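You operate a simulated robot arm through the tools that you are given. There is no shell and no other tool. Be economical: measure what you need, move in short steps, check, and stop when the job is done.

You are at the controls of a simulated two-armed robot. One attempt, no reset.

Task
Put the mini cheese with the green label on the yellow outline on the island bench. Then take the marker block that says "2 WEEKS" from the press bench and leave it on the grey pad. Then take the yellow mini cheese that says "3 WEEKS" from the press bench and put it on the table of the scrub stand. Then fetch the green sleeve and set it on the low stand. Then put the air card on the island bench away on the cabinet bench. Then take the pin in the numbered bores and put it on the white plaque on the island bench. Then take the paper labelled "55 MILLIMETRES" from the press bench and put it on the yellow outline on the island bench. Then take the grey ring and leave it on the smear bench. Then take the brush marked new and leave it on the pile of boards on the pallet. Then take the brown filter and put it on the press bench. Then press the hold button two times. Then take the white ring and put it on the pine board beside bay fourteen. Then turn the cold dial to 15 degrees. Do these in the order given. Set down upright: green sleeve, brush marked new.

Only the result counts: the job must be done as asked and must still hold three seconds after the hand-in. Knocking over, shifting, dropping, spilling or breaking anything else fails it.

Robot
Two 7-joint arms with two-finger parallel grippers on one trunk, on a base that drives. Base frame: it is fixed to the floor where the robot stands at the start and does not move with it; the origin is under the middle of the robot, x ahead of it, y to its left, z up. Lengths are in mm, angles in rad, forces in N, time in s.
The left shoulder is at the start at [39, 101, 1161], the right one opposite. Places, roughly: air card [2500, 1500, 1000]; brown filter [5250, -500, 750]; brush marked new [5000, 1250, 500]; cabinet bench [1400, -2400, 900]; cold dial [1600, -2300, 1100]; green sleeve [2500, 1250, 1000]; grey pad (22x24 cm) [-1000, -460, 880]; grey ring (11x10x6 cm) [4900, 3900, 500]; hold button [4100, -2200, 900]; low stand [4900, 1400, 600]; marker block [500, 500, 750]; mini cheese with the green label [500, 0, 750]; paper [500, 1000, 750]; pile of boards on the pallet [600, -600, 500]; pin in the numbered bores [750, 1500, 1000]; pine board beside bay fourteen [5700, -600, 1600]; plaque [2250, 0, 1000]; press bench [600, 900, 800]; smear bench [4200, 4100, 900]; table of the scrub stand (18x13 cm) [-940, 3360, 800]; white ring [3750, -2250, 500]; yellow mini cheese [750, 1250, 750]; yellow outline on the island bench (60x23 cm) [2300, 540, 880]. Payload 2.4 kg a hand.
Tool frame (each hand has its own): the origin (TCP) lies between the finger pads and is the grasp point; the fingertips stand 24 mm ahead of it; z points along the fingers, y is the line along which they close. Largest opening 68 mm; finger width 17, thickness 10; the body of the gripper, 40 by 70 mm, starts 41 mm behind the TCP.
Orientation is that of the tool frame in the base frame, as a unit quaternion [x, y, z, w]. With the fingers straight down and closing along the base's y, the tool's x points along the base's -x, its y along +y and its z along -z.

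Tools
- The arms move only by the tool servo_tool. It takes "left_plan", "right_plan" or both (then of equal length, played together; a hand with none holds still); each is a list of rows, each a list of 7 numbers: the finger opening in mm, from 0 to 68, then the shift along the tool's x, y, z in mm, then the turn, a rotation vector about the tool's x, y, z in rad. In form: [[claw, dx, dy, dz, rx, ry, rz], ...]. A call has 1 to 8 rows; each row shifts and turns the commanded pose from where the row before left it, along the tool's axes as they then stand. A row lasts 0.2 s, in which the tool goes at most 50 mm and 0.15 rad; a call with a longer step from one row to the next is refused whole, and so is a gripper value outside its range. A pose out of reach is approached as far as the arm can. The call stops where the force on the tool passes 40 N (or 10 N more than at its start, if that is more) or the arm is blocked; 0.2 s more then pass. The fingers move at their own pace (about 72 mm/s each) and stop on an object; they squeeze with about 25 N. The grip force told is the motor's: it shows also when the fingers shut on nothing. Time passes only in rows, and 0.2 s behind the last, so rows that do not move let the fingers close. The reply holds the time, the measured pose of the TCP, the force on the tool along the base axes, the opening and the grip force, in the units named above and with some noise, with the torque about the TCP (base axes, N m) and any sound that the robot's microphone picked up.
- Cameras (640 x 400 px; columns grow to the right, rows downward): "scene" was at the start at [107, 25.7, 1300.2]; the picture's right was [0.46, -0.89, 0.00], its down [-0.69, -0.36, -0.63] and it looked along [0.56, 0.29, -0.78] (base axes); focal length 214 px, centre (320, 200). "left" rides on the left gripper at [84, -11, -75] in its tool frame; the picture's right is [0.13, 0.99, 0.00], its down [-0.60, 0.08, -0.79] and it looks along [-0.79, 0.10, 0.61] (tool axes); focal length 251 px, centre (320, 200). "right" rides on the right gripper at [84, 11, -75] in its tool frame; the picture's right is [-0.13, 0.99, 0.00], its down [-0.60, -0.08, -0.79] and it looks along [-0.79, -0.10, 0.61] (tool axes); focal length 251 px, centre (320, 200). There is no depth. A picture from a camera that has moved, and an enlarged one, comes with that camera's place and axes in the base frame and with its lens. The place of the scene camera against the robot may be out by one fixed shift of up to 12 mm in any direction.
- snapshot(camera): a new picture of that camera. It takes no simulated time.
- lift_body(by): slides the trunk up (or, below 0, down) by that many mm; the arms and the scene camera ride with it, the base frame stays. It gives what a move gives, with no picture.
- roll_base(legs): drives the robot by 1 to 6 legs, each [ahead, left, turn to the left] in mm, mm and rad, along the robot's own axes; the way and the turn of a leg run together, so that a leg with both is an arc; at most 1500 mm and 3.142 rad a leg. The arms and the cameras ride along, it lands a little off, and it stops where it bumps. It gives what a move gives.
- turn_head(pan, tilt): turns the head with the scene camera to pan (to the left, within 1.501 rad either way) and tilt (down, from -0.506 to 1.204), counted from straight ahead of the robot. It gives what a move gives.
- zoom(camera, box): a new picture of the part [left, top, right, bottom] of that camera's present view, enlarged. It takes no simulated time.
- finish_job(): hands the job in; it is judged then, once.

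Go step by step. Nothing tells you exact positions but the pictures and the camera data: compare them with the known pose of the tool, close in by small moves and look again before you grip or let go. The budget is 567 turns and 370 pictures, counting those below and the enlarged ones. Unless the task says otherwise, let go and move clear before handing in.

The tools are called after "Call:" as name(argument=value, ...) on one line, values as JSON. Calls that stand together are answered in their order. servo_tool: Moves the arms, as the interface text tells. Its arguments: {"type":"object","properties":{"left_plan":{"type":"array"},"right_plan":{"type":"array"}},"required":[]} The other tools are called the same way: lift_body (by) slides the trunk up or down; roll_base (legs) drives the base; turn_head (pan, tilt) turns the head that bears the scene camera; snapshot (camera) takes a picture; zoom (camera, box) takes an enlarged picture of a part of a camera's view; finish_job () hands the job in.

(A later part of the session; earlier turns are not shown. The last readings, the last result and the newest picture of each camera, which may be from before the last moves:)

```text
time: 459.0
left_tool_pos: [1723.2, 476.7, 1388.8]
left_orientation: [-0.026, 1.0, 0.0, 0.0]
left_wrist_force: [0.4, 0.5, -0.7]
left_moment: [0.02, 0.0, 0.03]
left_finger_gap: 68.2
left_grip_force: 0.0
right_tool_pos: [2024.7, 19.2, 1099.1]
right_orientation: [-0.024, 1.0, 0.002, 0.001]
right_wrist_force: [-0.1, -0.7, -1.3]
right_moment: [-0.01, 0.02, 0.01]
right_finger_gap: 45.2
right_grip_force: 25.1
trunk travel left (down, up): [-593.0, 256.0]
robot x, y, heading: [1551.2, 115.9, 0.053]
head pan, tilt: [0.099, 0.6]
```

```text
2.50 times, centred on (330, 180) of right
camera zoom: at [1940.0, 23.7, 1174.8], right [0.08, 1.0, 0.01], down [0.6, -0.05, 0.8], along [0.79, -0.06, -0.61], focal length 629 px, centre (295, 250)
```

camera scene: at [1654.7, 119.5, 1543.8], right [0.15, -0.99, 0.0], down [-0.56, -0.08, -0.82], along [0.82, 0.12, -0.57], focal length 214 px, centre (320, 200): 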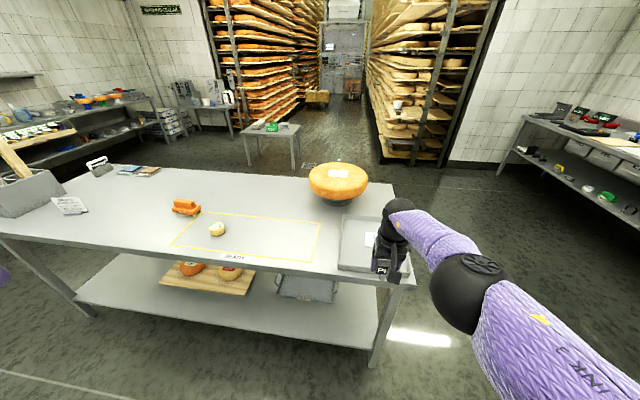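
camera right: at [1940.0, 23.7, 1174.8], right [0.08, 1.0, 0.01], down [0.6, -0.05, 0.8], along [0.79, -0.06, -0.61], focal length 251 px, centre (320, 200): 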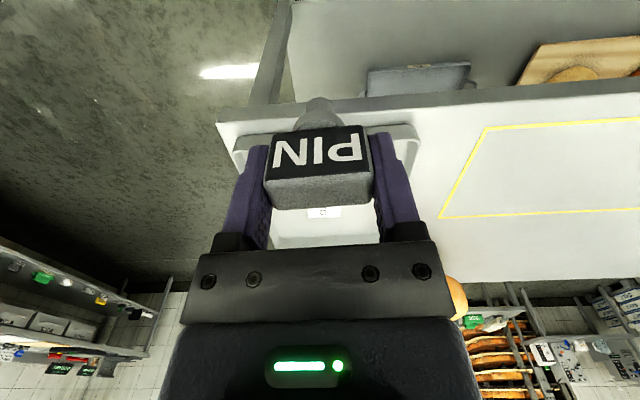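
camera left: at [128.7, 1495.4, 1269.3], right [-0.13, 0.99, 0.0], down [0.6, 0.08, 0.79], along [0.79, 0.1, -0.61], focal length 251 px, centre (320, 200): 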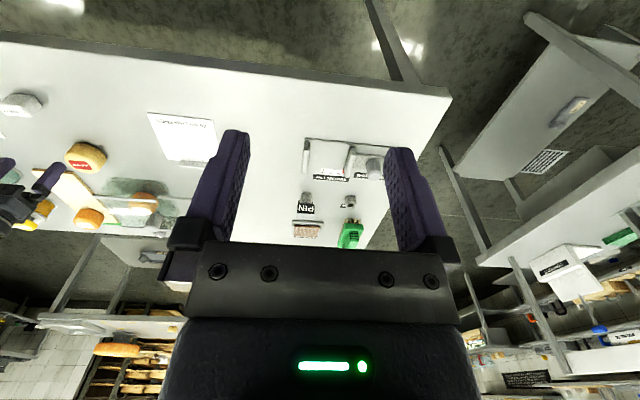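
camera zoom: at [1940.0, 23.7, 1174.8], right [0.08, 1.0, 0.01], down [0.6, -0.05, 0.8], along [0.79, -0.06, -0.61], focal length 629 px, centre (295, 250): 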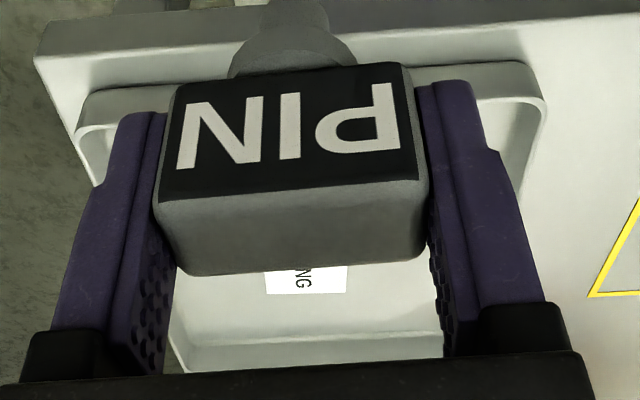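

White plaque "YOUNG" lies in the tray at about [2341, 0]. Move over it.

Call:
roll_base(legs=[[0, 0, -0.052], [290, -19, 0]])

Call:
snapshot(camera="right")

Call:
snapshot(camera="scene")

```text
time: 461.4
left_tool_pos: [2031.5, 447.4, 1387.0]
left_orientation: [0.001, 1.0, -0.001, 0.0]
left_wrist_force: [0.2, -0.7, -0.4]
left_moment: [0.02, 0.0, -0.03]
left_finger_gap: 68.3
left_grip_force: 0.0
right_tool_pos: [2310.2, -25.5, 1099.6]
right_orientation: [0.002, 1.0, 0.004, 0.002]
right_wrist_force: [-0.3, 0.0, -0.6]
right_moment: [-0.02, 0.05, -0.02]
right_finger_gap: 45.4
right_grip_force: 24.9
trunk travel left (down, up): [-593.0, 256.0]
robot x, y, heading: [1838.3, 93.1, 0.001]
head pan, tilt: [0.099, 0.6]
```

```text
233 pictures are left
camera right: at [2226.2, -15.8, 1174.6], right [0.13, 0.99, 0.01], down [0.6, -0.08, 0.79], along [0.79, -0.1, -0.61], focal length 251 px, centre (320, 200)
```

right: 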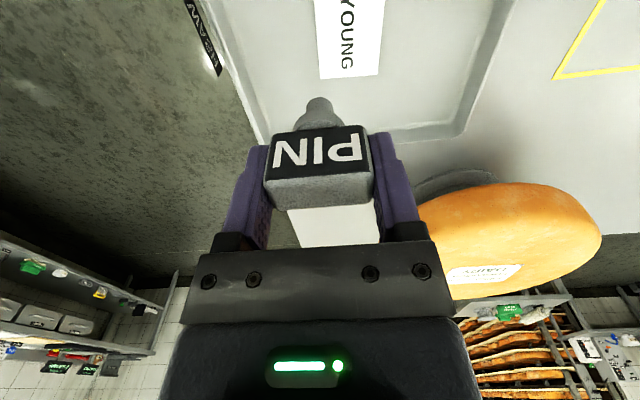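

```text
232 pictures are left
camera scene: at [1946.9, 94.6, 1543.7], right [0.1, -1.0, 0.0], down [-0.56, -0.06, -0.82], along [0.82, 0.08, -0.57], focal length 214 px, centre (320, 200)
```

scene: 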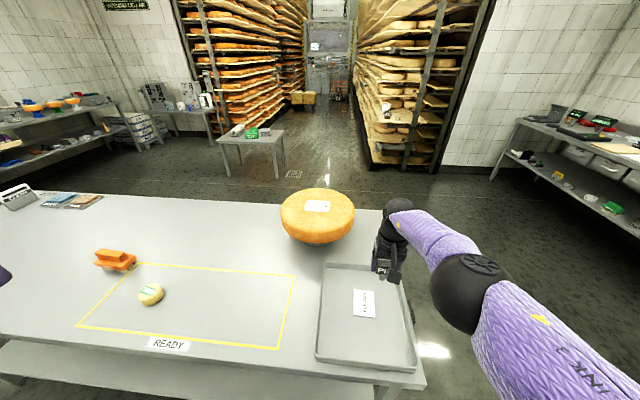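

Call:
roll_base(legs=[[28, 23, 0]])

Call:
lift_body(by=-125)

Call:
snapshot(camera="right")

```text
time: 462.3
left_tool_pos: [2061.6, 471.1, 1387.9]
left_orientation: [0.001, 1.0, -0.001, 0.0]
left_wrist_force: [0.6, 0.2, 0.5]
left_moment: [0.02, 0.0, -0.03]
left_finger_gap: 67.8
left_grip_force: 0.1
right_tool_pos: [2339.3, -3.0, 1099.3]
right_orientation: [0.002, 1.0, 0.001, 0.002]
right_wrist_force: [-0.1, 1.0, -0.3]
right_moment: [0.0, 0.02, -0.02]
right_finger_gap: 45.2
right_grip_force: 25.5
trunk travel left (down, up): [-593.0, 256.0]
robot x, y, heading: [1866.5, 117.1, -0.004]
head pan, tilt: [0.099, 0.6]
```

```text
time: 463.9
left_tool_pos: [2058.4, 470.7, 1263.6]
left_orientation: [0.0, 1.0, 0.0, 0.001]
left_wrist_force: [-0.4, 0.4, 0.1]
left_moment: [0.02, -0.01, -0.03]
left_finger_gap: 68.2
left_grip_force: 0.0
right_tool_pos: [2337.4, -3.5, 973.8]
right_orientation: [0.002, 1.0, 0.002, 0.002]
right_wrist_force: [-0.6, -1.0, -0.5]
right_moment: [-0.03, 0.03, 0.0]
right_finger_gap: 45.6
right_grip_force: 24.9
trunk travel left (down, up): [-468.0, 381.0]
robot x, y, heading: [1867.4, 116.1, 0.002]
head pan, tilt: [0.099, 0.6]
```

```text
231 pictures are left
camera right: at [2253.3, 6.9, 1050.0], right [0.13, 0.99, 0.01], down [0.6, -0.08, 0.8], along [0.79, -0.1, -0.61], focal length 251 px, centre (320, 200)
```

right: 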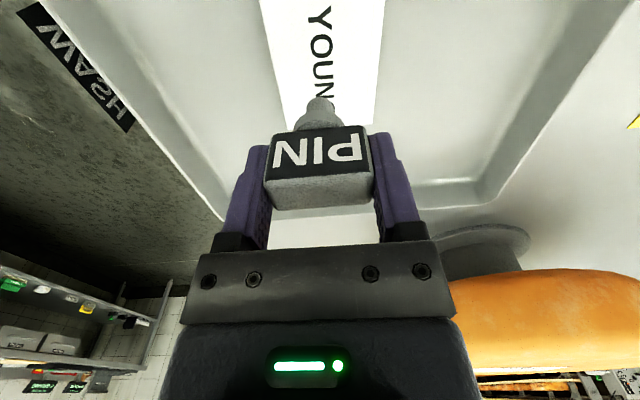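

Call:
lift_body(by=-18)

Call:
lift_body(by=-6)

Call:
snapshot(camera="right")

```text
time: 464.5
left_tool_pos: [2058.5, 470.5, 1244.6]
left_orientation: [0.001, 1.0, 0.0, 0.0]
left_wrist_force: [0.0, -0.4, -0.4]
left_moment: [0.03, 0.02, 0.03]
left_finger_gap: 67.8
left_grip_force: 0.0
right_tool_pos: [2337.7, -3.0, 956.6]
right_orientation: [0.002, 1.0, 0.003, 0.003]
right_wrist_force: [0.4, -0.4, -0.3]
right_moment: [-0.01, 0.01, -0.03]
right_finger_gap: 45.5
right_grip_force: 24.5
trunk travel left (down, up): [-450.0, 399.0]
robot x, y, heading: [1863.7, 118.2, -0.0]
head pan, tilt: [0.099, 0.6]
```

```text
time: 465.1
left_tool_pos: [2060.0, 470.9, 1239.4]
left_orientation: [0.001, 1.0, 0.0, 0.002]
left_wrist_force: [0.7, 0.4, -0.9]
left_moment: [-0.02, -0.02, -0.03]
left_finger_gap: 67.8
left_grip_force: 0.0
right_tool_pos: [2338.4, -4.1, 949.9]
right_orientation: [0.002, 1.0, 0.003, 0.002]
right_wrist_force: [0.3, -0.4, -0.3]
right_moment: [0.0, 0.01, -0.04]
right_finger_gap: 45.4
right_grip_force: 24.4
trunk travel left (down, up): [-444.0, 405.0]
robot x, y, heading: [1867.1, 118.4, -0.002]
head pan, tilt: [0.099, 0.6]
```

```text
230 pictures are left
camera right: at [2253.3, 7.0, 1025.9], right [0.13, 0.99, 0.01], down [0.6, -0.08, 0.8], along [0.79, -0.1, -0.61], focal length 251 px, centre (320, 200)
```

right: 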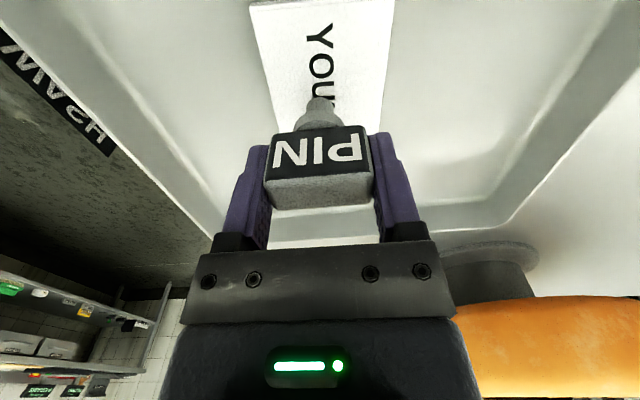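

Call:
lift_body(by=-4)

Call:
lift_body(by=-3)

```text
time: 465.6
left_tool_pos: [2059.5, 470.6, 1236.5]
left_orientation: [0.0, 1.0, 0.0, 0.001]
left_wrist_force: [0.0, -0.5, -0.3]
left_moment: [0.0, 0.03, 0.0]
left_finger_gap: 67.8
left_grip_force: 0.0
right_tool_pos: [2338.0, -3.0, 946.7]
right_orientation: [0.002, 1.0, 0.003, 0.002]
right_wrist_force: [-0.1, -0.6, -0.6]
right_moment: [0.02, -0.01, 0.02]
right_finger_gap: 45.4
right_grip_force: 25.0
trunk travel left (down, up): [-440.0, 409.0]
robot x, y, heading: [1867.3, 119.6, -0.005]
head pan, tilt: [0.099, 0.6]
```

```text
time: 466.1
left_tool_pos: [2059.0, 469.9, 1233.3]
left_orientation: [0.001, 1.0, 0.0, 0.001]
left_wrist_force: [-0.2, -0.3, 0.1]
left_moment: [-0.01, 0.0, 0.04]
left_finger_gap: 68.0
left_grip_force: 0.1
right_tool_pos: [2337.2, -2.5, 945.4]
right_orientation: [0.002, 1.0, 0.003, 0.004]
right_wrist_force: [1.0, -1.5, 15.5]
right_moment: [-0.07, -0.03, 0.02]
right_finger_gap: 45.5
right_grip_force: 24.8
trunk travel left (down, up): [-437.0, 412.0]
robot x, y, heading: [1865.0, 121.0, 0.001]
head pan, tilt: [0.099, 0.6]
```

Call:
lift_body(by=1)

Call:
servo_tool(right_plan=[[48, 0, 0, 0, 0, 0, 0], [54, 0, 0, 0, 0, 0, 0], [66, 0, 0, 0, 0, 0, 0], [66, 0, 0, 0, 0, 0, 0]])

Call:
snapshot(camera="right")

```text
time: 466.6
left_tool_pos: [2058.4, 469.8, 1234.0]
left_orientation: [0.001, 1.0, 0.001, 0.001]
left_wrist_force: [0.3, -0.2, 0.7]
left_moment: [0.03, 0.01, -0.02]
left_finger_gap: 67.8
left_grip_force: 0.0
right_tool_pos: [2336.8, -2.2, 944.5]
right_orientation: [0.001, 1.0, 0.003, 0.003]
right_wrist_force: [2.3, -0.5, 14.4]
right_moment: [-0.03, -0.1, -0.03]
right_finger_gap: 45.4
right_grip_force: 25.0
trunk travel left (down, up): [-438.0, 411.0]
robot x, y, heading: [1871.9, 117.1, 0.002]
head pan, tilt: [0.099, 0.6]
```

```text
time: 467.6
left_tool_pos: [2058.6, 469.1, 1233.9]
left_orientation: [0.001, 1.0, 0.0, 0.001]
left_wrist_force: [-0.3, 0.5, -0.1]
left_moment: [0.01, 0.03, 0.01]
left_finger_gap: 67.9
left_grip_force: 0.0
right_tool_pos: [2337.3, -3.8, 944.8]
right_orientation: [0.002, 1.0, 0.003, 0.002]
right_wrist_force: [-0.1, -0.1, -0.3]
right_moment: [0.0, -0.01, 0.0]
right_finger_gap: 65.9
right_grip_force: 0.0
trunk travel left (down, up): [-438.0, 411.0]
robot x, y, heading: [1863.8, 118.1, -0.001]
head pan, tilt: [0.099, 0.6]
```

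```text
229 pictures are left
camera right: at [2253.3, 7.0, 1019.8], right [0.13, 0.99, 0.01], down [0.6, -0.08, 0.8], along [0.79, -0.1, -0.61], focal length 251 px, centre (320, 200)
```

right: 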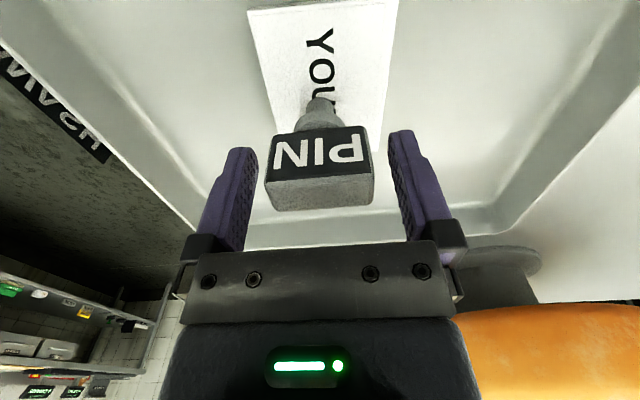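

The pin stands. Rise away and verify.

Call:
lift_body(by=180)

Call:
snapshot(camera="right")

```text
time: 469.6
left_tool_pos: [2059.4, 471.1, 1413.3]
left_orientation: [0.001, 1.0, 0.0, 0.0]
left_wrist_force: [0.6, 0.0, 0.2]
left_moment: [-0.02, 0.01, 0.0]
left_finger_gap: 68.0
left_grip_force: 0.2
right_tool_pos: [2336.1, -3.4, 1124.4]
right_orientation: [0.001, 1.0, 0.002, 0.002]
right_wrist_force: [0.7, -0.5, 0.3]
right_moment: [0.02, 0.01, -0.01]
right_finger_gap: 66.0
right_grip_force: 0.1
trunk travel left (down, up): [-618.0, 231.0]
robot x, y, heading: [1866.0, 118.9, -0.001]
head pan, tilt: [0.099, 0.6]
```

```text
228 pictures are left
camera right: at [2252.7, 6.9, 1199.7], right [0.13, 0.99, 0.01], down [0.6, -0.09, 0.8], along [0.79, -0.1, -0.61], focal length 251 px, centre (320, 200)
```

right: 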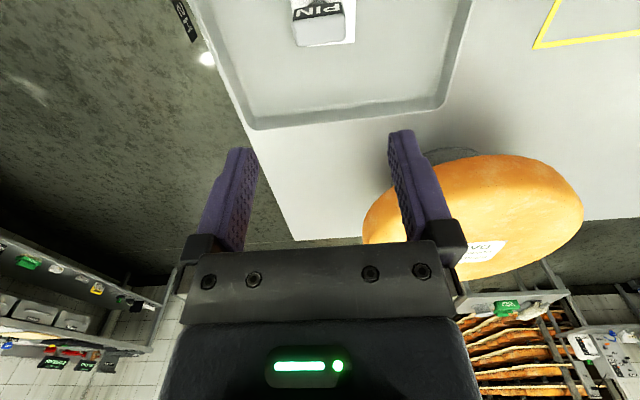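

Pin on plaque. Next the "55 MILLIMETRES" paper: go round to the front of the press bench.

Call:
roll_base(legs=[[-300, 0, 0], [0, -780, 0], [0, -780, 0], [-1450, 0, 0], [-350, 0, 0]])

```text
time: 488.0
left_tool_pos: [-61.9, -1091.4, 1411.8]
left_orientation: [-0.001, 1.0, 0.0, 0.001]
left_wrist_force: [-0.6, 0.5, 0.0]
left_moment: [0.0, 0.0, -0.04]
left_finger_gap: 68.3
left_grip_force: 0.1
right_tool_pos: [218.4, -1563.5, 1124.3]
right_orientation: [0.001, 1.0, 0.003, 0.002]
right_wrist_force: [-0.4, -0.3, 0.5]
right_moment: [0.02, 0.01, 0.02]
right_finger_gap: 65.9
right_grip_force: 0.1
trunk travel left (down, up): [-618.0, 231.0]
robot x, y, heading: [-250.3, -1444.2, -0.001]
head pan, tilt: [0.099, 0.6]
```

Call:
roll_base(legs=[[0, 1200, 0], [0, 1190, 0]])

Call:
servo_tool(right_plan=[[60, 0, 0, 0, 0, 0, 0.15], [60, 0, 0, 0, 0, 0, 0.15], [60, 0, 0, 0, 0, 0, 0.15], [60, 0, 0, 0, 0, 0, 0.15], [60, 0, 0, 0, 0, 0, 0.15], [60, 0, 0, 0, 0, 0, 0.15], [60, 0, 0, 0, 0, 0, 0.15], [60, 0, 0, 0, 0, 0, 0.15]])

Call:
servo_tool(right_plan=[[60, 0, 0, 0, 0, 0, 0.15], [60, 0, 0, 0, 0, 0, 0.15], [60, 0, 0, 0, 0, 0, 0.071]])

Call:
turn_head(pan=-0.1, tilt=0.7)

Call:
snapshot(camera="scene")

```text
time: 499.7
left_tool_pos: [-42.4, 1294.0, 1413.6]
left_orientation: [0.003, 1.0, 0.0, 0.0]
left_wrist_force: [-0.1, -0.2, -0.7]
left_moment: [-0.04, 0.0, 0.0]
left_finger_gap: 68.1
left_grip_force: 0.1
right_tool_pos: [232.0, 819.4, 1125.2]
right_orientation: [0.004, 1.0, 0.002, 0.003]
right_wrist_force: [0.4, -0.1, 0.3]
right_moment: [0.03, -0.02, 0.02]
right_finger_gap: 66.0
right_grip_force: 0.0
trunk travel left (down, up): [-618.0, 231.0]
robot x, y, heading: [-234.0, 942.9, -0.006]
head pan, tilt: [0.099, 0.6]
```

```text
time: 501.5
left_tool_pos: [-43.1, 1294.6, 1413.0]
left_orientation: [0.004, 1.0, 0.0, 0.0]
left_wrist_force: [-0.6, -0.8, 0.4]
left_moment: [0.01, 0.0, 0.01]
left_finger_gap: 68.0
left_grip_force: 0.1
right_tool_pos: [234.4, 818.6, 1124.3]
right_orientation: [0.568, 0.823, 0.004, 0.0]
right_wrist_force: [-1.2, 0.4, -0.9]
right_moment: [0.0, 0.01, 0.0]
right_finger_gap: 59.9
right_grip_force: 0.0
trunk travel left (down, up): [-618.0, 231.0]
robot x, y, heading: [-239.1, 940.0, -0.001]
head pan, tilt: [0.099, 0.6]
```

```text
time: 502.3
left_tool_pos: [-43.0, 1294.3, 1413.6]
left_orientation: [0.004, 1.0, 0.0, 0.0]
left_wrist_force: [0.1, -0.7, 0.8]
left_moment: [0.03, -0.03, 0.02]
left_finger_gap: 68.1
left_grip_force: 0.0
right_tool_pos: [233.1, 819.7, 1125.5]
right_orientation: [0.711, 0.703, 0.004, 0.0]
right_wrist_force: [0.2, 0.3, 0.5]
right_moment: [0.02, -0.04, 0.0]
right_finger_gap: 60.1
right_grip_force: 0.1
trunk travel left (down, up): [-618.0, 231.0]
robot x, y, heading: [-235.8, 943.2, -0.004]
head pan, tilt: [0.099, 0.6]
```

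```text
time: 503.1
left_tool_pos: [-41.1, 1294.5, 1414.0]
left_orientation: [0.003, 1.0, 0.0, 0.0]
left_wrist_force: [-0.1, 0.2, 0.2]
left_moment: [0.01, 0.0, 0.02]
left_finger_gap: 68.0
left_grip_force: 0.1
right_tool_pos: [233.0, 819.4, 1125.6]
right_orientation: [0.71, 0.704, 0.004, -0.001]
right_wrist_force: [0.3, -0.2, 0.4]
right_moment: [0.02, -0.01, -0.04]
right_finger_gap: 60.2
right_grip_force: 0.0
trunk travel left (down, up): [-618.0, 231.0]
robot x, y, heading: [-240.5, 944.9, -0.008]
head pan, tilt: [-0.099, 0.7]
```

```text
227 pictures are left
camera scene: at [-134.0, 924.9, 1560.2], right [-0.11, -0.99, 0.0], down [-0.64, 0.07, -0.77], along [0.76, -0.08, -0.64], focal length 214 px, centre (320, 200)
```

scene: 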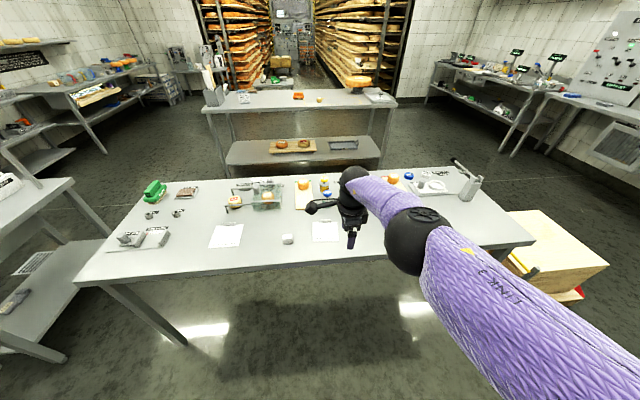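

Call:
roll_base(legs=[[270, 0, 0.005]])

Call:
lift_body(by=-120)

Call:
snapshot(camera="right")

Call:
zoom(camera="scene", box=[240, 190, 440, 315])

```text
time: 505.0
left_tool_pos: [227.5, 1294.7, 1413.7]
left_orientation: [0.0, 1.0, 0.0, 0.0]
left_wrist_force: [-0.3, 0.2, 0.1]
left_moment: [0.0, 0.02, -0.02]
left_finger_gap: 68.0
left_grip_force: 0.1
right_tool_pos: [503.9, 819.9, 1124.4]
right_orientation: [0.707, 0.707, 0.003, -0.001]
right_wrist_force: [0.4, -0.3, -0.8]
right_moment: [0.04, 0.01, -0.01]
right_finger_gap: 59.8
right_grip_force: 0.1
trunk travel left (down, up): [-618.0, 231.0]
robot x, y, heading: [34.9, 941.7, 0.002]
head pan, tilt: [-0.099, 0.7]
```

```text
time: 506.5
left_tool_pos: [225.3, 1293.8, 1294.2]
left_orientation: [0.002, 1.0, 0.001, 0.0]
left_wrist_force: [0.7, -0.3, 0.1]
left_moment: [0.02, -0.01, 0.03]
left_finger_gap: 67.8
left_grip_force: 0.1
right_tool_pos: [503.2, 821.6, 1003.9]
right_orientation: [0.708, 0.706, 0.004, 0.0]
right_wrist_force: [0.0, 0.6, 0.9]
right_moment: [0.03, -0.02, -0.02]
right_finger_gap: 60.0
right_grip_force: 0.1
trunk travel left (down, up): [-498.0, 351.0]
robot x, y, heading: [32.8, 944.7, -0.003]
head pan, tilt: [-0.099, 0.7]
```

```text
226 pictures are left
camera right: at [514.0, 903.8, 1080.9], right [0.99, -0.13, 0.0], down [-0.08, -0.61, 0.79], along [-0.1, -0.78, -0.61], focal length 251 px, centre (320, 200)
```

right: 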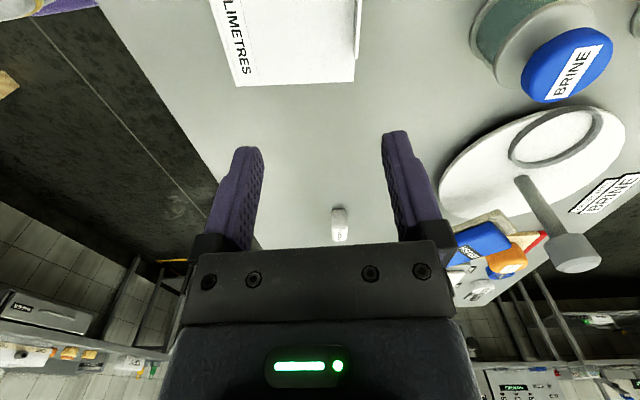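

```text
3.20 times, centred on (340, 252) of scene
camera zoom: at [142.7, 924.1, 1440.0], right [-0.1, -0.99, 0.0], down [-0.64, 0.07, -0.76], along [0.76, -0.08, -0.64], focal length 686 px, centre (256, 32)
```

zoom: 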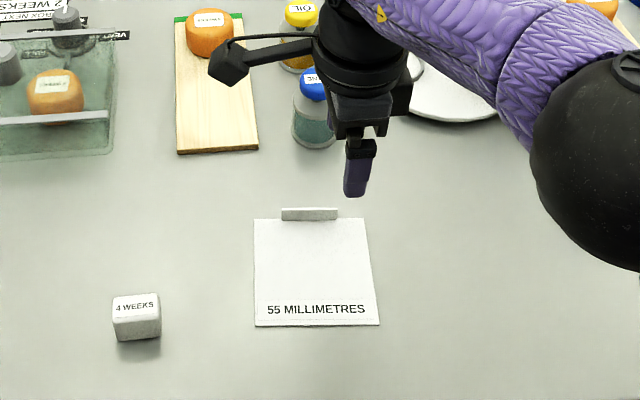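

Call:
servo_tool(right_plan=[[40, 40, 0, 0, 0, 0, 0], [40, 40, 0, 0, 0, 0, 0], [40, 0, 0, 0, 0, 0, 0]])

Call:
snapshot(camera="right")

Call:
zoom(camera="right", box=[290, 20, 410, 110])

```text
time: 507.3
left_tool_pos: [225.6, 1294.4, 1293.6]
left_orientation: [0.002, 1.0, -0.001, 0.0]
left_wrist_force: [0.3, -0.2, -0.2]
left_moment: [0.0, 0.03, 0.01]
left_finger_gap: 67.9
left_grip_force: 0.0
right_tool_pos: [493.1, 898.7, 1008.1]
right_orientation: [0.709, 0.705, 0.004, 0.001]
right_wrist_force: [-1.2, -0.6, -0.2]
right_moment: [0.0, -0.02, 0.0]
right_finger_gap: 40.2
right_grip_force: 0.0
right hand out of reach, approached as far as the arm can: row 2
trunk travel left (down, up): [-498.0, 351.0]
robot x, y, heading: [33.3, 941.5, -0.003]
head pan, tilt: [-0.099, 0.7]
```

```text
224 pictures are left
camera right: at [505.4, 981.9, 1083.9], right [0.99, -0.13, 0.0], down [-0.08, -0.61, 0.79], along [-0.1, -0.78, -0.61], focal length 251 px, centre (320, 200)
```

right: 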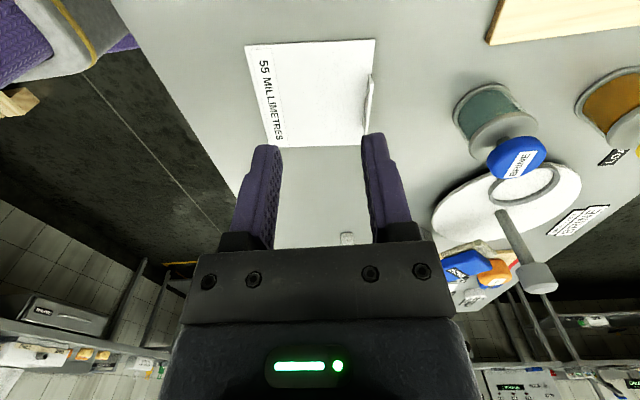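

```text
4.44 times, centred on (350, 65) of right
camera zoom: at [505.4, 981.9, 1083.9], right [0.99, -0.13, 0.0], down [-0.08, -0.61, 0.79], along [-0.1, -0.78, -0.61], focal length 1118 px, centre (187, 800)
```

zoom: 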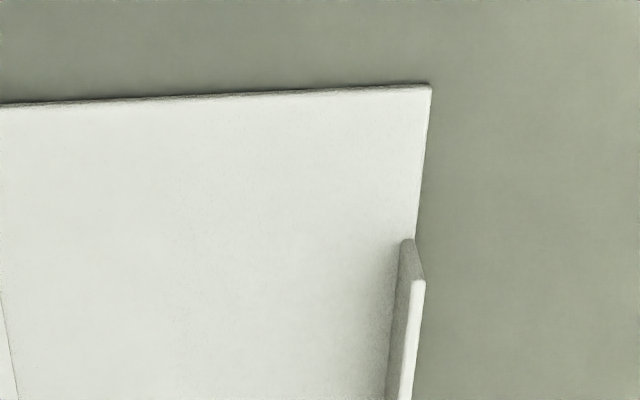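

Tab centre ≈[533, 842], top z≈871, slight yaw. Align over it.

Call:
roll_base(legs=[[42, 0, 0]])

Call:
servo_tool(right_plan=[[40, -30, 0, 0, 0, 0, 0.06], [40, -27, 0, 0, 0, 0, 0.06], [40, 0, 0, 0, 0, 0, 0]])

Call:
lift_body(by=-80)

Call:
snapshot(camera="right")

```text
time: 508.2
left_tool_pos: [270.4, 1294.6, 1293.4]
left_orientation: [0.001, 1.0, -0.001, -0.001]
left_wrist_force: [1.0, -0.3, -0.4]
left_moment: [0.0, 0.0, -0.01]
left_finger_gap: 68.0
left_grip_force: 0.1
right_tool_pos: [538.0, 899.1, 1007.9]
right_orientation: [0.709, 0.706, 0.003, -0.001]
right_wrist_force: [0.5, 0.3, -0.1]
right_moment: [0.04, 0.0, -0.01]
right_finger_gap: 40.1
right_grip_force: 0.0
trunk travel left (down, up): [-498.0, 351.0]
robot x, y, heading: [75.6, 942.7, -0.004]
head pan, tilt: [-0.099, 0.7]
```

```text
time: 509.0
left_tool_pos: [268.0, 1294.4, 1292.9]
left_orientation: [0.001, 1.0, 0.0, 0.0]
left_wrist_force: [0.9, -0.6, 0.7]
left_moment: [0.01, 0.0, -0.01]
left_finger_gap: 67.9
left_grip_force: 0.0
right_tool_pos: [534.2, 840.4, 1007.5]
right_orientation: [0.749, 0.662, 0.003, -0.001]
right_wrist_force: [0.5, 0.2, 0.3]
right_moment: [-0.02, 0.0, 0.01]
right_finger_gap: 39.9
right_grip_force: 0.0
trunk travel left (down, up): [-498.0, 351.0]
robot x, y, heading: [76.8, 944.0, 0.001]
head pan, tilt: [-0.099, 0.7]
```

```text
time: 510.1
left_tool_pos: [266.7, 1292.6, 1213.9]
left_orientation: [0.0, 1.0, 0.001, 0.0]
left_wrist_force: [-0.1, 0.6, 0.1]
left_moment: [0.02, 0.0, 0.0]
left_finger_gap: 68.1
left_grip_force: 0.0
right_tool_pos: [535.3, 841.2, 929.0]
right_orientation: [0.75, 0.662, 0.004, 0.0]
right_wrist_force: [0.6, -0.5, 0.0]
right_moment: [-0.01, 0.01, -0.01]
right_finger_gap: 39.8
right_grip_force: 0.1
trunk travel left (down, up): [-418.0, 431.0]
robot x, y, heading: [79.3, 939.1, -0.006]
head pan, tilt: [-0.099, 0.7]
```

```text
222 pictures are left
camera right: at [556.1, 922.6, 1004.1], right [0.97, -0.25, 0.0], down [-0.16, -0.59, 0.79], along [-0.2, -0.76, -0.61], focal length 251 px, centre (320, 200)
```

right: 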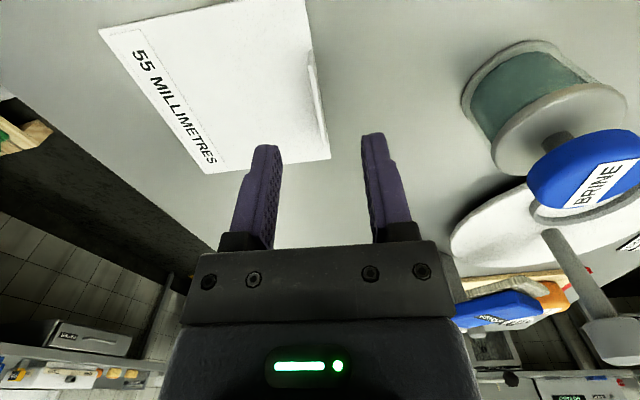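

Call:
servo_tool(right_plan=[[40, 5, 0, 0, 0, 0, -0.03], [40, 0, 0, 0, 0, 0, 0]])

Call:
lift_body(by=-46)

Call:
snapshot(camera="right")

```text
time: 510.7
left_tool_pos: [268.0, 1293.8, 1213.2]
left_orientation: [0.0, 1.0, 0.0, 0.0]
left_wrist_force: [0.7, -0.7, 0.6]
left_moment: [0.01, 0.01, -0.03]
left_finger_gap: 68.1
left_grip_force: 0.1
right_tool_pos: [535.1, 847.0, 927.8]
right_orientation: [0.739, 0.673, 0.003, -0.001]
right_wrist_force: [-0.3, 0.2, -0.8]
right_moment: [0.0, 0.0, -0.03]
right_finger_gap: 39.9
right_grip_force: 0.0
trunk travel left (down, up): [-418.0, 431.0]
robot x, y, heading: [75.8, 944.1, -0.0]
head pan, tilt: [-0.099, 0.7]
```

```text
time: 511.6
left_tool_pos: [267.6, 1293.0, 1167.2]
left_orientation: [0.001, 1.0, -0.001, 0.002]
left_wrist_force: [-0.1, -0.1, 0.0]
left_moment: [0.01, -0.01, 0.04]
left_finger_gap: 68.0
left_grip_force: 0.1
right_tool_pos: [535.1, 847.4, 882.1]
right_orientation: [0.738, 0.674, 0.003, 0.001]
right_wrist_force: [0.0, -0.9, 0.1]
right_moment: [0.0, 0.02, 0.01]
right_finger_gap: 40.1
right_grip_force: 0.0
trunk travel left (down, up): [-372.0, 477.0]
robot x, y, heading: [73.9, 943.0, -0.002]
head pan, tilt: [-0.099, 0.7]
```

```text
221 pictures are left
camera right: at [554.0, 928.3, 957.8], right [0.98, -0.22, 0.0], down [-0.14, -0.6, 0.79], along [-0.17, -0.77, -0.61], focal length 251 px, centre (320, 200)
```

right: 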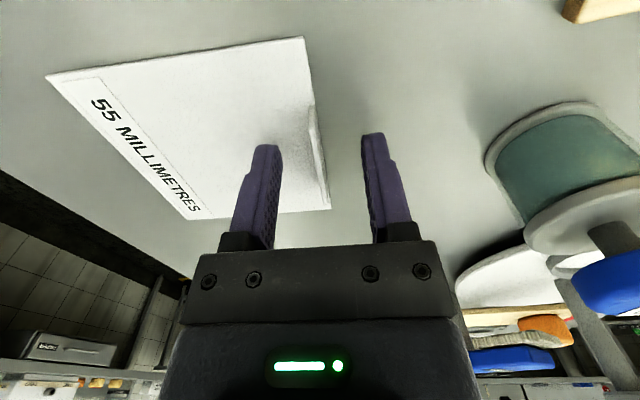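

Call:
lift_body(by=-2)

Call:
servo_tool(right_plan=[[0, 0, 0, 0, 0, 0, 0], [0, 0, 0, 0, 0, 0, 0], [0, 0, 0, 0, 0, 0, 0]])

Call:
lift_body(by=40)

Call:
snapshot(camera="right")

```text
time: 512.1
left_tool_pos: [267.5, 1294.6, 1166.0]
left_orientation: [0.001, 1.0, -0.001, 0.0]
left_wrist_force: [0.0, 0.4, 0.2]
left_moment: [0.01, 0.01, 0.03]
left_finger_gap: 67.9
left_grip_force: 0.1
right_tool_pos: [535.4, 847.0, 880.4]
right_orientation: [0.739, 0.674, 0.004, -0.001]
right_wrist_force: [-0.1, 0.0, 0.3]
right_moment: [0.02, -0.03, -0.02]
right_finger_gap: 40.0
right_grip_force: 0.0
trunk travel left (down, up): [-370.0, 479.0]
robot x, y, heading: [77.0, 943.5, -0.0]
head pan, tilt: [-0.099, 0.7]
```

```text
time: 512.9
left_tool_pos: [269.1, 1294.8, 1165.8]
left_orientation: [0.001, 1.0, 0.0, 0.0]
left_wrist_force: [-0.6, 0.9, 0.4]
left_moment: [-0.01, 0.03, 0.02]
left_finger_gap: 67.8
left_grip_force: 0.0
right_tool_pos: [535.4, 848.7, 880.1]
right_orientation: [0.74, 0.673, 0.003, -0.001]
right_wrist_force: [-0.1, -0.3, 1.2]
right_moment: [0.01, 0.04, -0.01]
right_finger_gap: 1.8
right_grip_force: 24.9
trunk travel left (down, up): [-370.0, 479.0]
robot x, y, heading: [76.9, 939.6, -0.002]
head pan, tilt: [-0.099, 0.7]
```

```text
time: 513.8
left_tool_pos: [268.8, 1293.4, 1206.0]
left_orientation: [0.001, 1.0, 0.0, 0.0]
left_wrist_force: [0.0, 0.2, 0.0]
left_moment: [0.03, 0.0, -0.01]
left_finger_gap: 68.0
left_grip_force: 0.1
right_tool_pos: [535.5, 846.3, 919.6]
right_orientation: [0.739, 0.674, 0.003, 0.0]
right_wrist_force: [0.2, 0.0, -0.2]
right_moment: [0.01, -0.04, 0.0]
right_finger_gap: 1.7
right_grip_force: 25.2
trunk travel left (down, up): [-410.0, 439.0]
robot x, y, heading: [77.2, 943.4, -0.001]
head pan, tilt: [-0.099, 0.7]
```

```text
220 pictures are left
camera right: at [554.3, 928.4, 995.4], right [0.98, -0.22, 0.0], down [-0.14, -0.6, 0.79], along [-0.17, -0.77, -0.61], focal length 251 px, centre (320, 200)
```

right: 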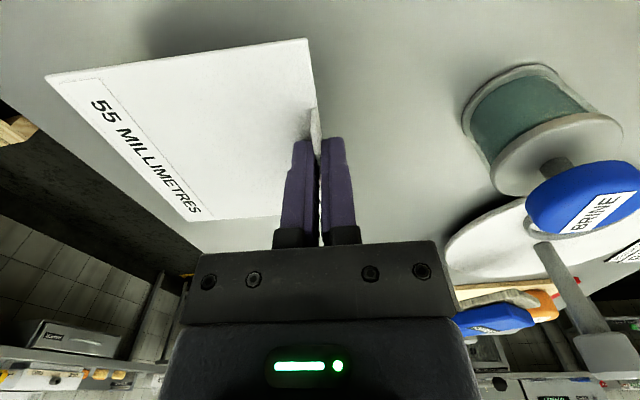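

Paper held. Lift, back off, and drive round to the island outline.

Call:
lift_body(by=200)

Call:
roll_base(legs=[[-320, 0, 0], [0, -1200, 0], [0, -1190, 0], [1450, 0, 0], [350, 0, 0]])

Call:
roll_base(legs=[[0, 975, 0], [0, 975, 0]])

Call:
snapshot(camera="right")

```text
time: 515.9
left_tool_pos: [268.3, 1294.2, 1403.7]
left_orientation: [0.001, 1.0, 0.0, 0.0]
left_wrist_force: [-0.2, 0.5, 0.0]
left_moment: [0.0, 0.01, -0.01]
left_finger_gap: 68.2
left_grip_force: 0.1
right_tool_pos: [536.1, 846.3, 1120.0]
right_orientation: [0.739, 0.674, 0.003, -0.001]
right_wrist_force: [0.5, -0.4, 0.1]
right_moment: [0.04, -0.01, 0.01]
right_finger_gap: 1.7
right_grip_force: 24.7
trunk travel left (down, up): [-610.0, 239.0]
robot x, y, heading: [77.1, 940.1, -0.001]
head pan, tilt: [-0.099, 0.7]
```

```text
time: 538.0
left_tool_pos: [1715.7, -1134.4, 1404.6]
left_orientation: [0.014, 1.0, -0.001, 0.0]
left_wrist_force: [1.1, 0.2, 0.1]
left_moment: [-0.01, 0.04, 0.03]
left_finger_gap: 68.1
left_grip_force: 0.0
right_tool_pos: [1970.0, -1590.2, 1118.6]
right_orientation: [0.748, 0.664, 0.004, -0.001]
right_wrist_force: [-0.2, -0.4, -0.4]
right_moment: [-0.01, -0.02, 0.02]
right_finger_gap: 1.5
right_grip_force: 25.3
trunk travel left (down, up): [-610.0, 239.0]
robot x, y, heading: [1514.6, -1481.2, -0.024]
head pan, tilt: [-0.099, 0.7]
```

```text
time: 547.7
left_tool_pos: [1766.9, 810.8, 1405.3]
left_orientation: [0.013, 1.0, -0.001, 0.0]
left_wrist_force: [0.8, 0.2, -0.2]
left_moment: [0.01, 0.03, 0.02]
left_finger_gap: 68.0
left_grip_force: 0.0
right_tool_pos: [2023.5, 357.4, 1120.7]
right_orientation: [0.748, 0.664, 0.004, 0.0]
right_wrist_force: [-0.3, 0.0, -0.9]
right_moment: [-0.01, 0.0, 0.02]
right_finger_gap: 1.6
right_grip_force: 24.8
trunk travel left (down, up): [-610.0, 239.0]
robot x, y, heading: [1567.7, 462.5, -0.023]
head pan, tilt: [-0.099, 0.7]
```

```text
219 pictures are left
camera right: at [2043.9, 437.7, 1195.6], right [0.97, -0.24, 0.0], down [-0.15, -0.59, 0.79], along [-0.19, -0.77, -0.61], focal length 251 px, centre (320, 200)
```

right: 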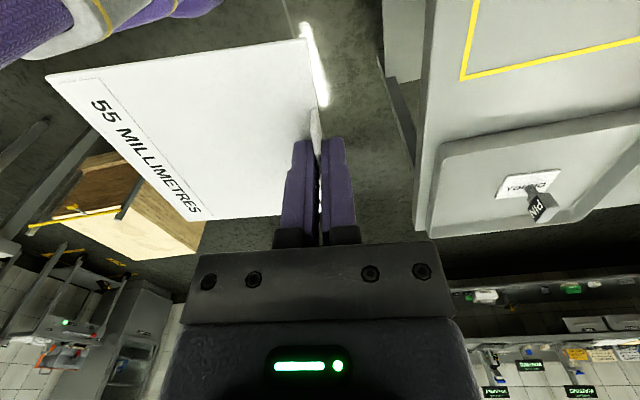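

Call:
roll_base(legs=[[0, 0, 0.023], [338, 32, 0]])

Call:
lift_body(by=-190)

Call:
turn_head(pan=0.0, tilt=0.9)

Call:
snapshot(camera="scene")

Call:
snapshot(camera="right")

```text
time: 550.3
left_tool_pos: [2100.2, 844.8, 1405.2]
left_orientation: [0.003, 1.0, 0.0, 0.0]
left_wrist_force: [-0.2, 0.3, 0.3]
left_moment: [-0.01, 0.0, -0.01]
left_finger_gap: 68.0
left_grip_force: 0.1
right_tool_pos: [2366.3, 397.0, 1119.4]
right_orientation: [0.74, 0.673, 0.003, 0.0]
right_wrist_force: [0.4, 0.0, 0.5]
right_moment: [-0.01, 0.0, 0.03]
right_finger_gap: 1.7
right_grip_force: 25.3
trunk travel left (down, up): [-610.0, 239.0]
robot x, y, heading: [1906.0, 490.6, -0.004]
head pan, tilt: [-0.099, 0.7]
```

```text
time: 552.4
left_tool_pos: [2099.5, 844.2, 1215.6]
left_orientation: [0.001, 1.0, 0.0, 0.0]
left_wrist_force: [-0.3, -1.4, 0.0]
left_moment: [-0.02, 0.01, 0.0]
left_finger_gap: 67.9
left_grip_force: 0.1
right_tool_pos: [2366.2, 397.1, 929.8]
right_orientation: [0.74, 0.673, 0.004, 0.001]
right_wrist_force: [0.3, -0.8, -0.9]
right_moment: [-0.01, 0.01, -0.01]
right_finger_gap: 1.9
right_grip_force: 24.7
trunk travel left (down, up): [-420.0, 429.0]
robot x, y, heading: [1907.4, 493.4, -0.003]
head pan, tilt: [-0.099, 0.7]
```

```text
time: 553.1
left_tool_pos: [2099.7, 845.3, 1215.4]
left_orientation: [0.001, 1.0, 0.0, 0.001]
left_wrist_force: [-0.3, 0.7, -0.5]
left_moment: [0.01, -0.02, 0.0]
left_finger_gap: 67.9
left_grip_force: 0.0
right_tool_pos: [2366.3, 397.4, 929.6]
right_orientation: [0.74, 0.673, 0.003, -0.001]
right_wrist_force: [-0.4, -0.8, -0.7]
right_moment: [-0.02, 0.01, 0.01]
right_finger_gap: 1.7
right_grip_force: 24.6
trunk travel left (down, up): [-420.0, 429.0]
robot x, y, heading: [1908.2, 490.8, -0.003]
head pan, tilt: [0.0, 0.901]
```

```text
218 pictures are left
camera scene: at [2015.3, 483.4, 1345.4], right [0.0, -1.0, 0.0], down [-0.78, 0.0, -0.62], along [0.62, 0.0, -0.78], focal length 214 px, centre (320, 200)
```

scene: 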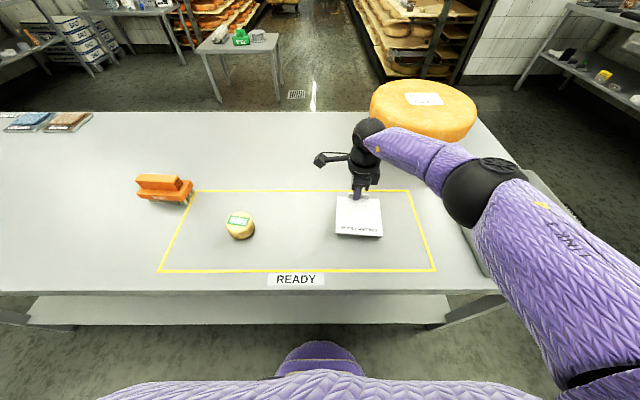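

```text
217 pictures are left
camera right: at [2384.8, 478.4, 1005.6], right [0.97, -0.22, 0.0], down [-0.14, -0.6, 0.79], along [-0.17, -0.77, -0.61], focal length 251 px, centre (320, 200)
```

right: 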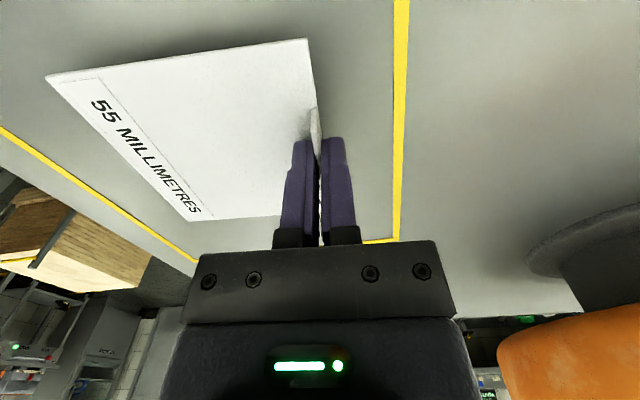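

Call:
lift_body(by=-16)

Call:
lift_body(by=-3)

Call:
snapshot(camera="right")

```text
time: 553.7
left_tool_pos: [2098.9, 845.8, 1199.4]
left_orientation: [0.002, 1.0, 0.001, 0.001]
left_wrist_force: [-0.1, 0.7, -0.3]
left_moment: [0.02, -0.02, 0.02]
left_finger_gap: 68.0
left_grip_force: 0.0
right_tool_pos: [2367.0, 397.7, 914.4]
right_orientation: [0.74, 0.673, 0.004, 0.0]
right_wrist_force: [0.7, 0.4, 0.0]
right_moment: [-0.01, -0.02, 0.03]
right_finger_gap: 1.6
right_grip_force: 24.5
trunk travel left (down, up): [-404.0, 445.0]
robot x, y, heading: [1907.5, 490.6, -0.005]
head pan, tilt: [0.0, 0.901]
```

```text
time: 554.2
left_tool_pos: [2099.0, 844.6, 1196.8]
left_orientation: [0.001, 1.0, -0.001, 0.001]
left_wrist_force: [-0.3, 0.3, 0.2]
left_moment: [0.01, 0.0, 0.01]
left_finger_gap: 68.1
left_grip_force: 0.1
right_tool_pos: [2366.2, 396.7, 910.0]
right_orientation: [0.74, 0.672, 0.003, -0.001]
right_wrist_force: [0.8, 0.0, -0.4]
right_moment: [0.0, -0.02, -0.01]
right_finger_gap: 1.5
right_grip_force: 24.7
trunk travel left (down, up): [-401.0, 448.0]
robot x, y, heading: [1905.0, 490.3, -0.005]
head pan, tilt: [0.0, 0.901]
```

```text
216 pictures are left
camera right: at [2384.7, 478.4, 986.6], right [0.97, -0.22, 0.0], down [-0.14, -0.6, 0.79], along [-0.17, -0.77, -0.61], focal length 251 px, centre (320, 200)
```

right: 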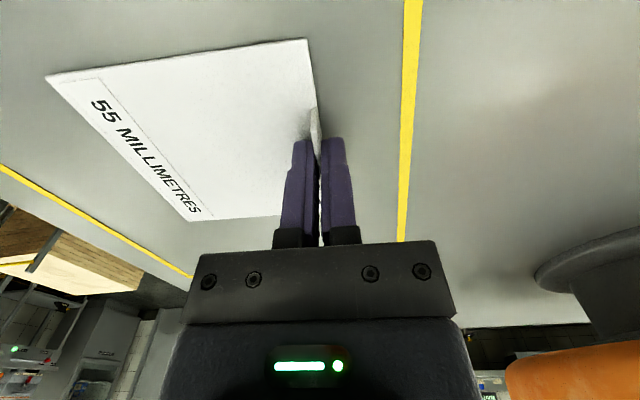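

Call:
lift_body(by=-2)

Call:
servo_tool(right_plan=[[6, 0, 0, 0, 0, 0, 0], [20, 0, 0, 0, 0, 0, 0], [40, 0, 0, 0, 0, 0, 0], [40, 0, 0, 0, 0, 0, 0]])

Call:
lift_body(by=200)

Call:
snapshot(camera="scene")

```text
time: 554.8
left_tool_pos: [2099.4, 844.6, 1193.9]
left_orientation: [0.002, 1.0, 0.001, 0.001]
left_wrist_force: [0.7, -0.5, -0.1]
left_moment: [0.01, 0.0, 0.0]
left_finger_gap: 67.7
left_grip_force: 0.0
right_tool_pos: [2366.0, 397.9, 909.2]
right_orientation: [0.74, 0.672, 0.003, 0.0]
right_wrist_force: [1.0, -0.4, 10.9]
right_moment: [-0.2, 0.07, 0.01]
right_finger_gap: 1.9
right_grip_force: 24.9
trunk travel left (down, up): [-399.0, 450.0]
robot x, y, heading: [1908.9, 499.1, -0.005]
head pan, tilt: [0.0, 0.901]
```

```text
time: 555.8
left_tool_pos: [2100.0, 844.5, 1193.3]
left_orientation: [0.002, 1.0, 0.0, 0.001]
left_wrist_force: [-0.1, 0.5, 0.4]
left_moment: [0.02, 0.0, 0.03]
left_finger_gap: 68.1
left_grip_force: 0.1
right_tool_pos: [2365.8, 396.0, 908.8]
right_orientation: [0.739, 0.674, 0.004, 0.0]
right_wrist_force: [0.0, 0.5, 0.0]
right_moment: [0.03, 0.01, 0.02]
right_finger_gap: 40.2
right_grip_force: 0.1
trunk travel left (down, up): [-399.0, 450.0]
robot x, y, heading: [1910.4, 490.5, -0.004]
head pan, tilt: [0.0, 0.901]
```

```text
time: 557.9
left_tool_pos: [2099.3, 844.5, 1394.6]
left_orientation: [0.001, 1.0, 0.0, 0.0]
left_wrist_force: [-0.2, -0.3, 0.1]
left_moment: [0.04, -0.01, 0.02]
left_finger_gap: 67.7
left_grip_force: 0.1
right_tool_pos: [2365.6, 397.2, 1108.6]
right_orientation: [0.739, 0.673, 0.003, 0.0]
right_wrist_force: [-1.1, 0.4, -0.1]
right_moment: [-0.03, 0.04, 0.03]
right_finger_gap: 40.0
right_grip_force: 0.1
trunk travel left (down, up): [-599.0, 250.0]
robot x, y, heading: [1908.4, 496.5, -0.002]
head pan, tilt: [0.0, 0.901]
```

```text
215 pictures are left
camera scene: at [2000.6, 483.6, 1524.9], right [0.0, -1.0, 0.0], down [-0.78, 0.0, -0.62], along [0.62, 0.0, -0.78], focal length 214 px, centre (320, 200)
```

scene: 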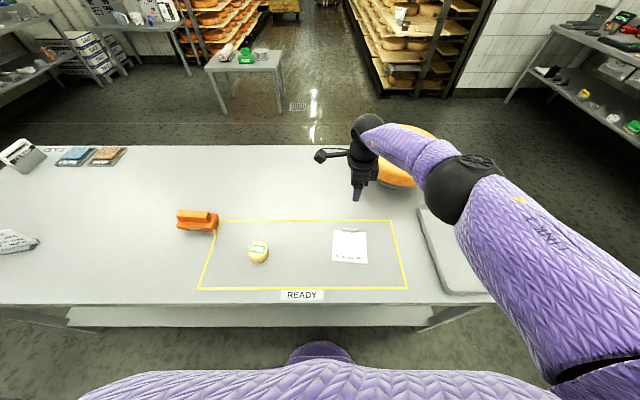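

Paper placed. Next the grey ring in the north-east: restore tool orientation and drive there to look.

Call:
roll_base(legs=[[-340, 0, 0]])

Call:
servo_tool(right_plan=[[60, 0, 0, 0, 0, 0, -0.15], [60, 0, 0, 0, 0, 0, -0.15], [60, 0, 0, 0, 0, 0, -0.15], [60, 0, 0, 0, 0, 0, -0.15], [60, 0, 0, 0, 0, 0, -0.15], [60, 0, 0, 0, 0, 0, -0.15], [60, 0, 0, 0, 0, 0, -0.15], [60, 0, 0, 0, 0, 0, -0.15]])

Call:
servo_tool(right_plan=[[60, 0, 0, 0, 0, 0, -0.15], [60, 0, 0, 0, 0, 0, -0.15], [60, 0, 0, 0, 0, 0, -0.15], [68, 0, 0, 0, 0, 0, -0.01]])

Call:
roll_base(legs=[[0, 1450, 0], [0, 450, 0], [1450, 0, 0], [250, 0, 0]])

Call:
turn_head(pan=0.7, tilt=0.4)

Call:
snapshot(camera="scene")

```text
time: 560.2
left_tool_pos: [1761.3, 844.9, 1394.6]
left_orientation: [0.002, 1.0, 0.0, 0.001]
left_wrist_force: [0.0, 0.4, 0.2]
left_moment: [0.01, 0.0, 0.02]
left_finger_gap: 67.9
left_grip_force: 0.0
right_tool_pos: [2026.3, 397.8, 1109.2]
right_orientation: [0.74, 0.673, 0.004, 0.001]
right_wrist_force: [-0.3, 0.4, -0.6]
right_moment: [-0.01, 0.0, 0.03]
right_finger_gap: 39.9
right_grip_force: 0.0
trunk travel left (down, up): [-599.0, 250.0]
robot x, y, heading: [1568.3, 498.8, -0.002]
head pan, tilt: [0.0, 0.901]
```

```text
time: 562.0
left_tool_pos: [1761.3, 846.2, 1394.4]
left_orientation: [0.002, 1.0, 0.0, 0.0]
left_wrist_force: [-0.4, -0.5, 0.3]
left_moment: [-0.01, 0.01, 0.01]
left_finger_gap: 67.9
left_grip_force: 0.1
right_tool_pos: [2028.4, 398.0, 1109.5]
right_orientation: [0.229, 0.973, 0.004, 0.002]
right_wrist_force: [-0.3, -1.4, -0.2]
right_moment: [-0.02, 0.01, -0.02]
right_finger_gap: 60.0
right_grip_force: 0.1
trunk travel left (down, up): [-599.0, 250.0]
robot x, y, heading: [1567.4, 492.2, -0.007]
head pan, tilt: [0.0, 0.901]
```

```text
time: 563.0
left_tool_pos: [1761.2, 845.7, 1394.3]
left_orientation: [0.002, 1.0, 0.001, 0.0]
left_wrist_force: [0.3, -1.5, -0.3]
left_moment: [-0.02, 0.01, 0.0]
left_finger_gap: 68.0
left_grip_force: 0.0
right_tool_pos: [2029.2, 400.2, 1108.7]
right_orientation: [0.003, 1.0, 0.002, 0.003]
right_wrist_force: [0.6, -0.2, -0.4]
right_moment: [-0.02, 0.0, 0.01]
right_finger_gap: 68.1
right_grip_force: 0.0
trunk travel left (down, up): [-599.0, 250.0]
robot x, y, heading: [1570.3, 492.7, -0.0]
head pan, tilt: [0.0, 0.901]
```

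```text
time: 580.8
left_tool_pos: [3474.3, 2756.9, 1393.7]
left_orientation: [-0.001, 1.0, 0.0, -0.001]
left_wrist_force: [0.6, 0.0, 0.0]
left_moment: [-0.03, 0.02, 0.02]
left_finger_gap: 67.9
left_grip_force: 0.0
right_tool_pos: [3742.5, 2309.9, 1108.8]
right_orientation: [0.001, 1.0, 0.003, 0.001]
right_wrist_force: [0.3, 0.3, 0.2]
right_moment: [-0.01, 0.01, -0.01]
right_finger_gap: 67.9
right_grip_force: 0.0
trunk travel left (down, up): [-599.0, 250.0]
robot x, y, heading: [3281.8, 2403.9, 0.001]
head pan, tilt: [0.0, 0.901]
```

```text
time: 581.9
left_tool_pos: [3473.0, 2756.7, 1393.9]
left_orientation: [-0.001, 1.0, -0.001, 0.0]
left_wrist_force: [-0.3, -1.4, 0.6]
left_moment: [0.0, -0.02, 0.02]
left_finger_gap: 67.9
left_grip_force: 0.0
right_tool_pos: [3741.6, 2309.2, 1109.6]
right_orientation: [0.001, 1.0, 0.003, 0.003]
right_wrist_force: [-0.6, 0.5, -0.4]
right_moment: [0.02, 0.0, -0.01]
right_finger_gap: 68.0
right_grip_force: 0.1
trunk travel left (down, up): [-599.0, 250.0]
robot x, y, heading: [3280.0, 2405.2, -0.003]
head pan, tilt: [0.7, 0.4]
```

```text
214 pictures are left
camera scene: at [3371.5, 2453.7, 1567.9], right [0.64, -0.77, 0.0], down [-0.3, -0.25, -0.92], along [0.7, 0.59, -0.39], focal length 214 px, centre (320, 200)
```

scene: 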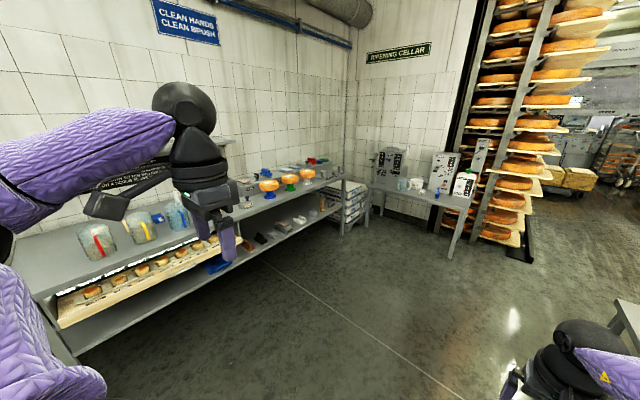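

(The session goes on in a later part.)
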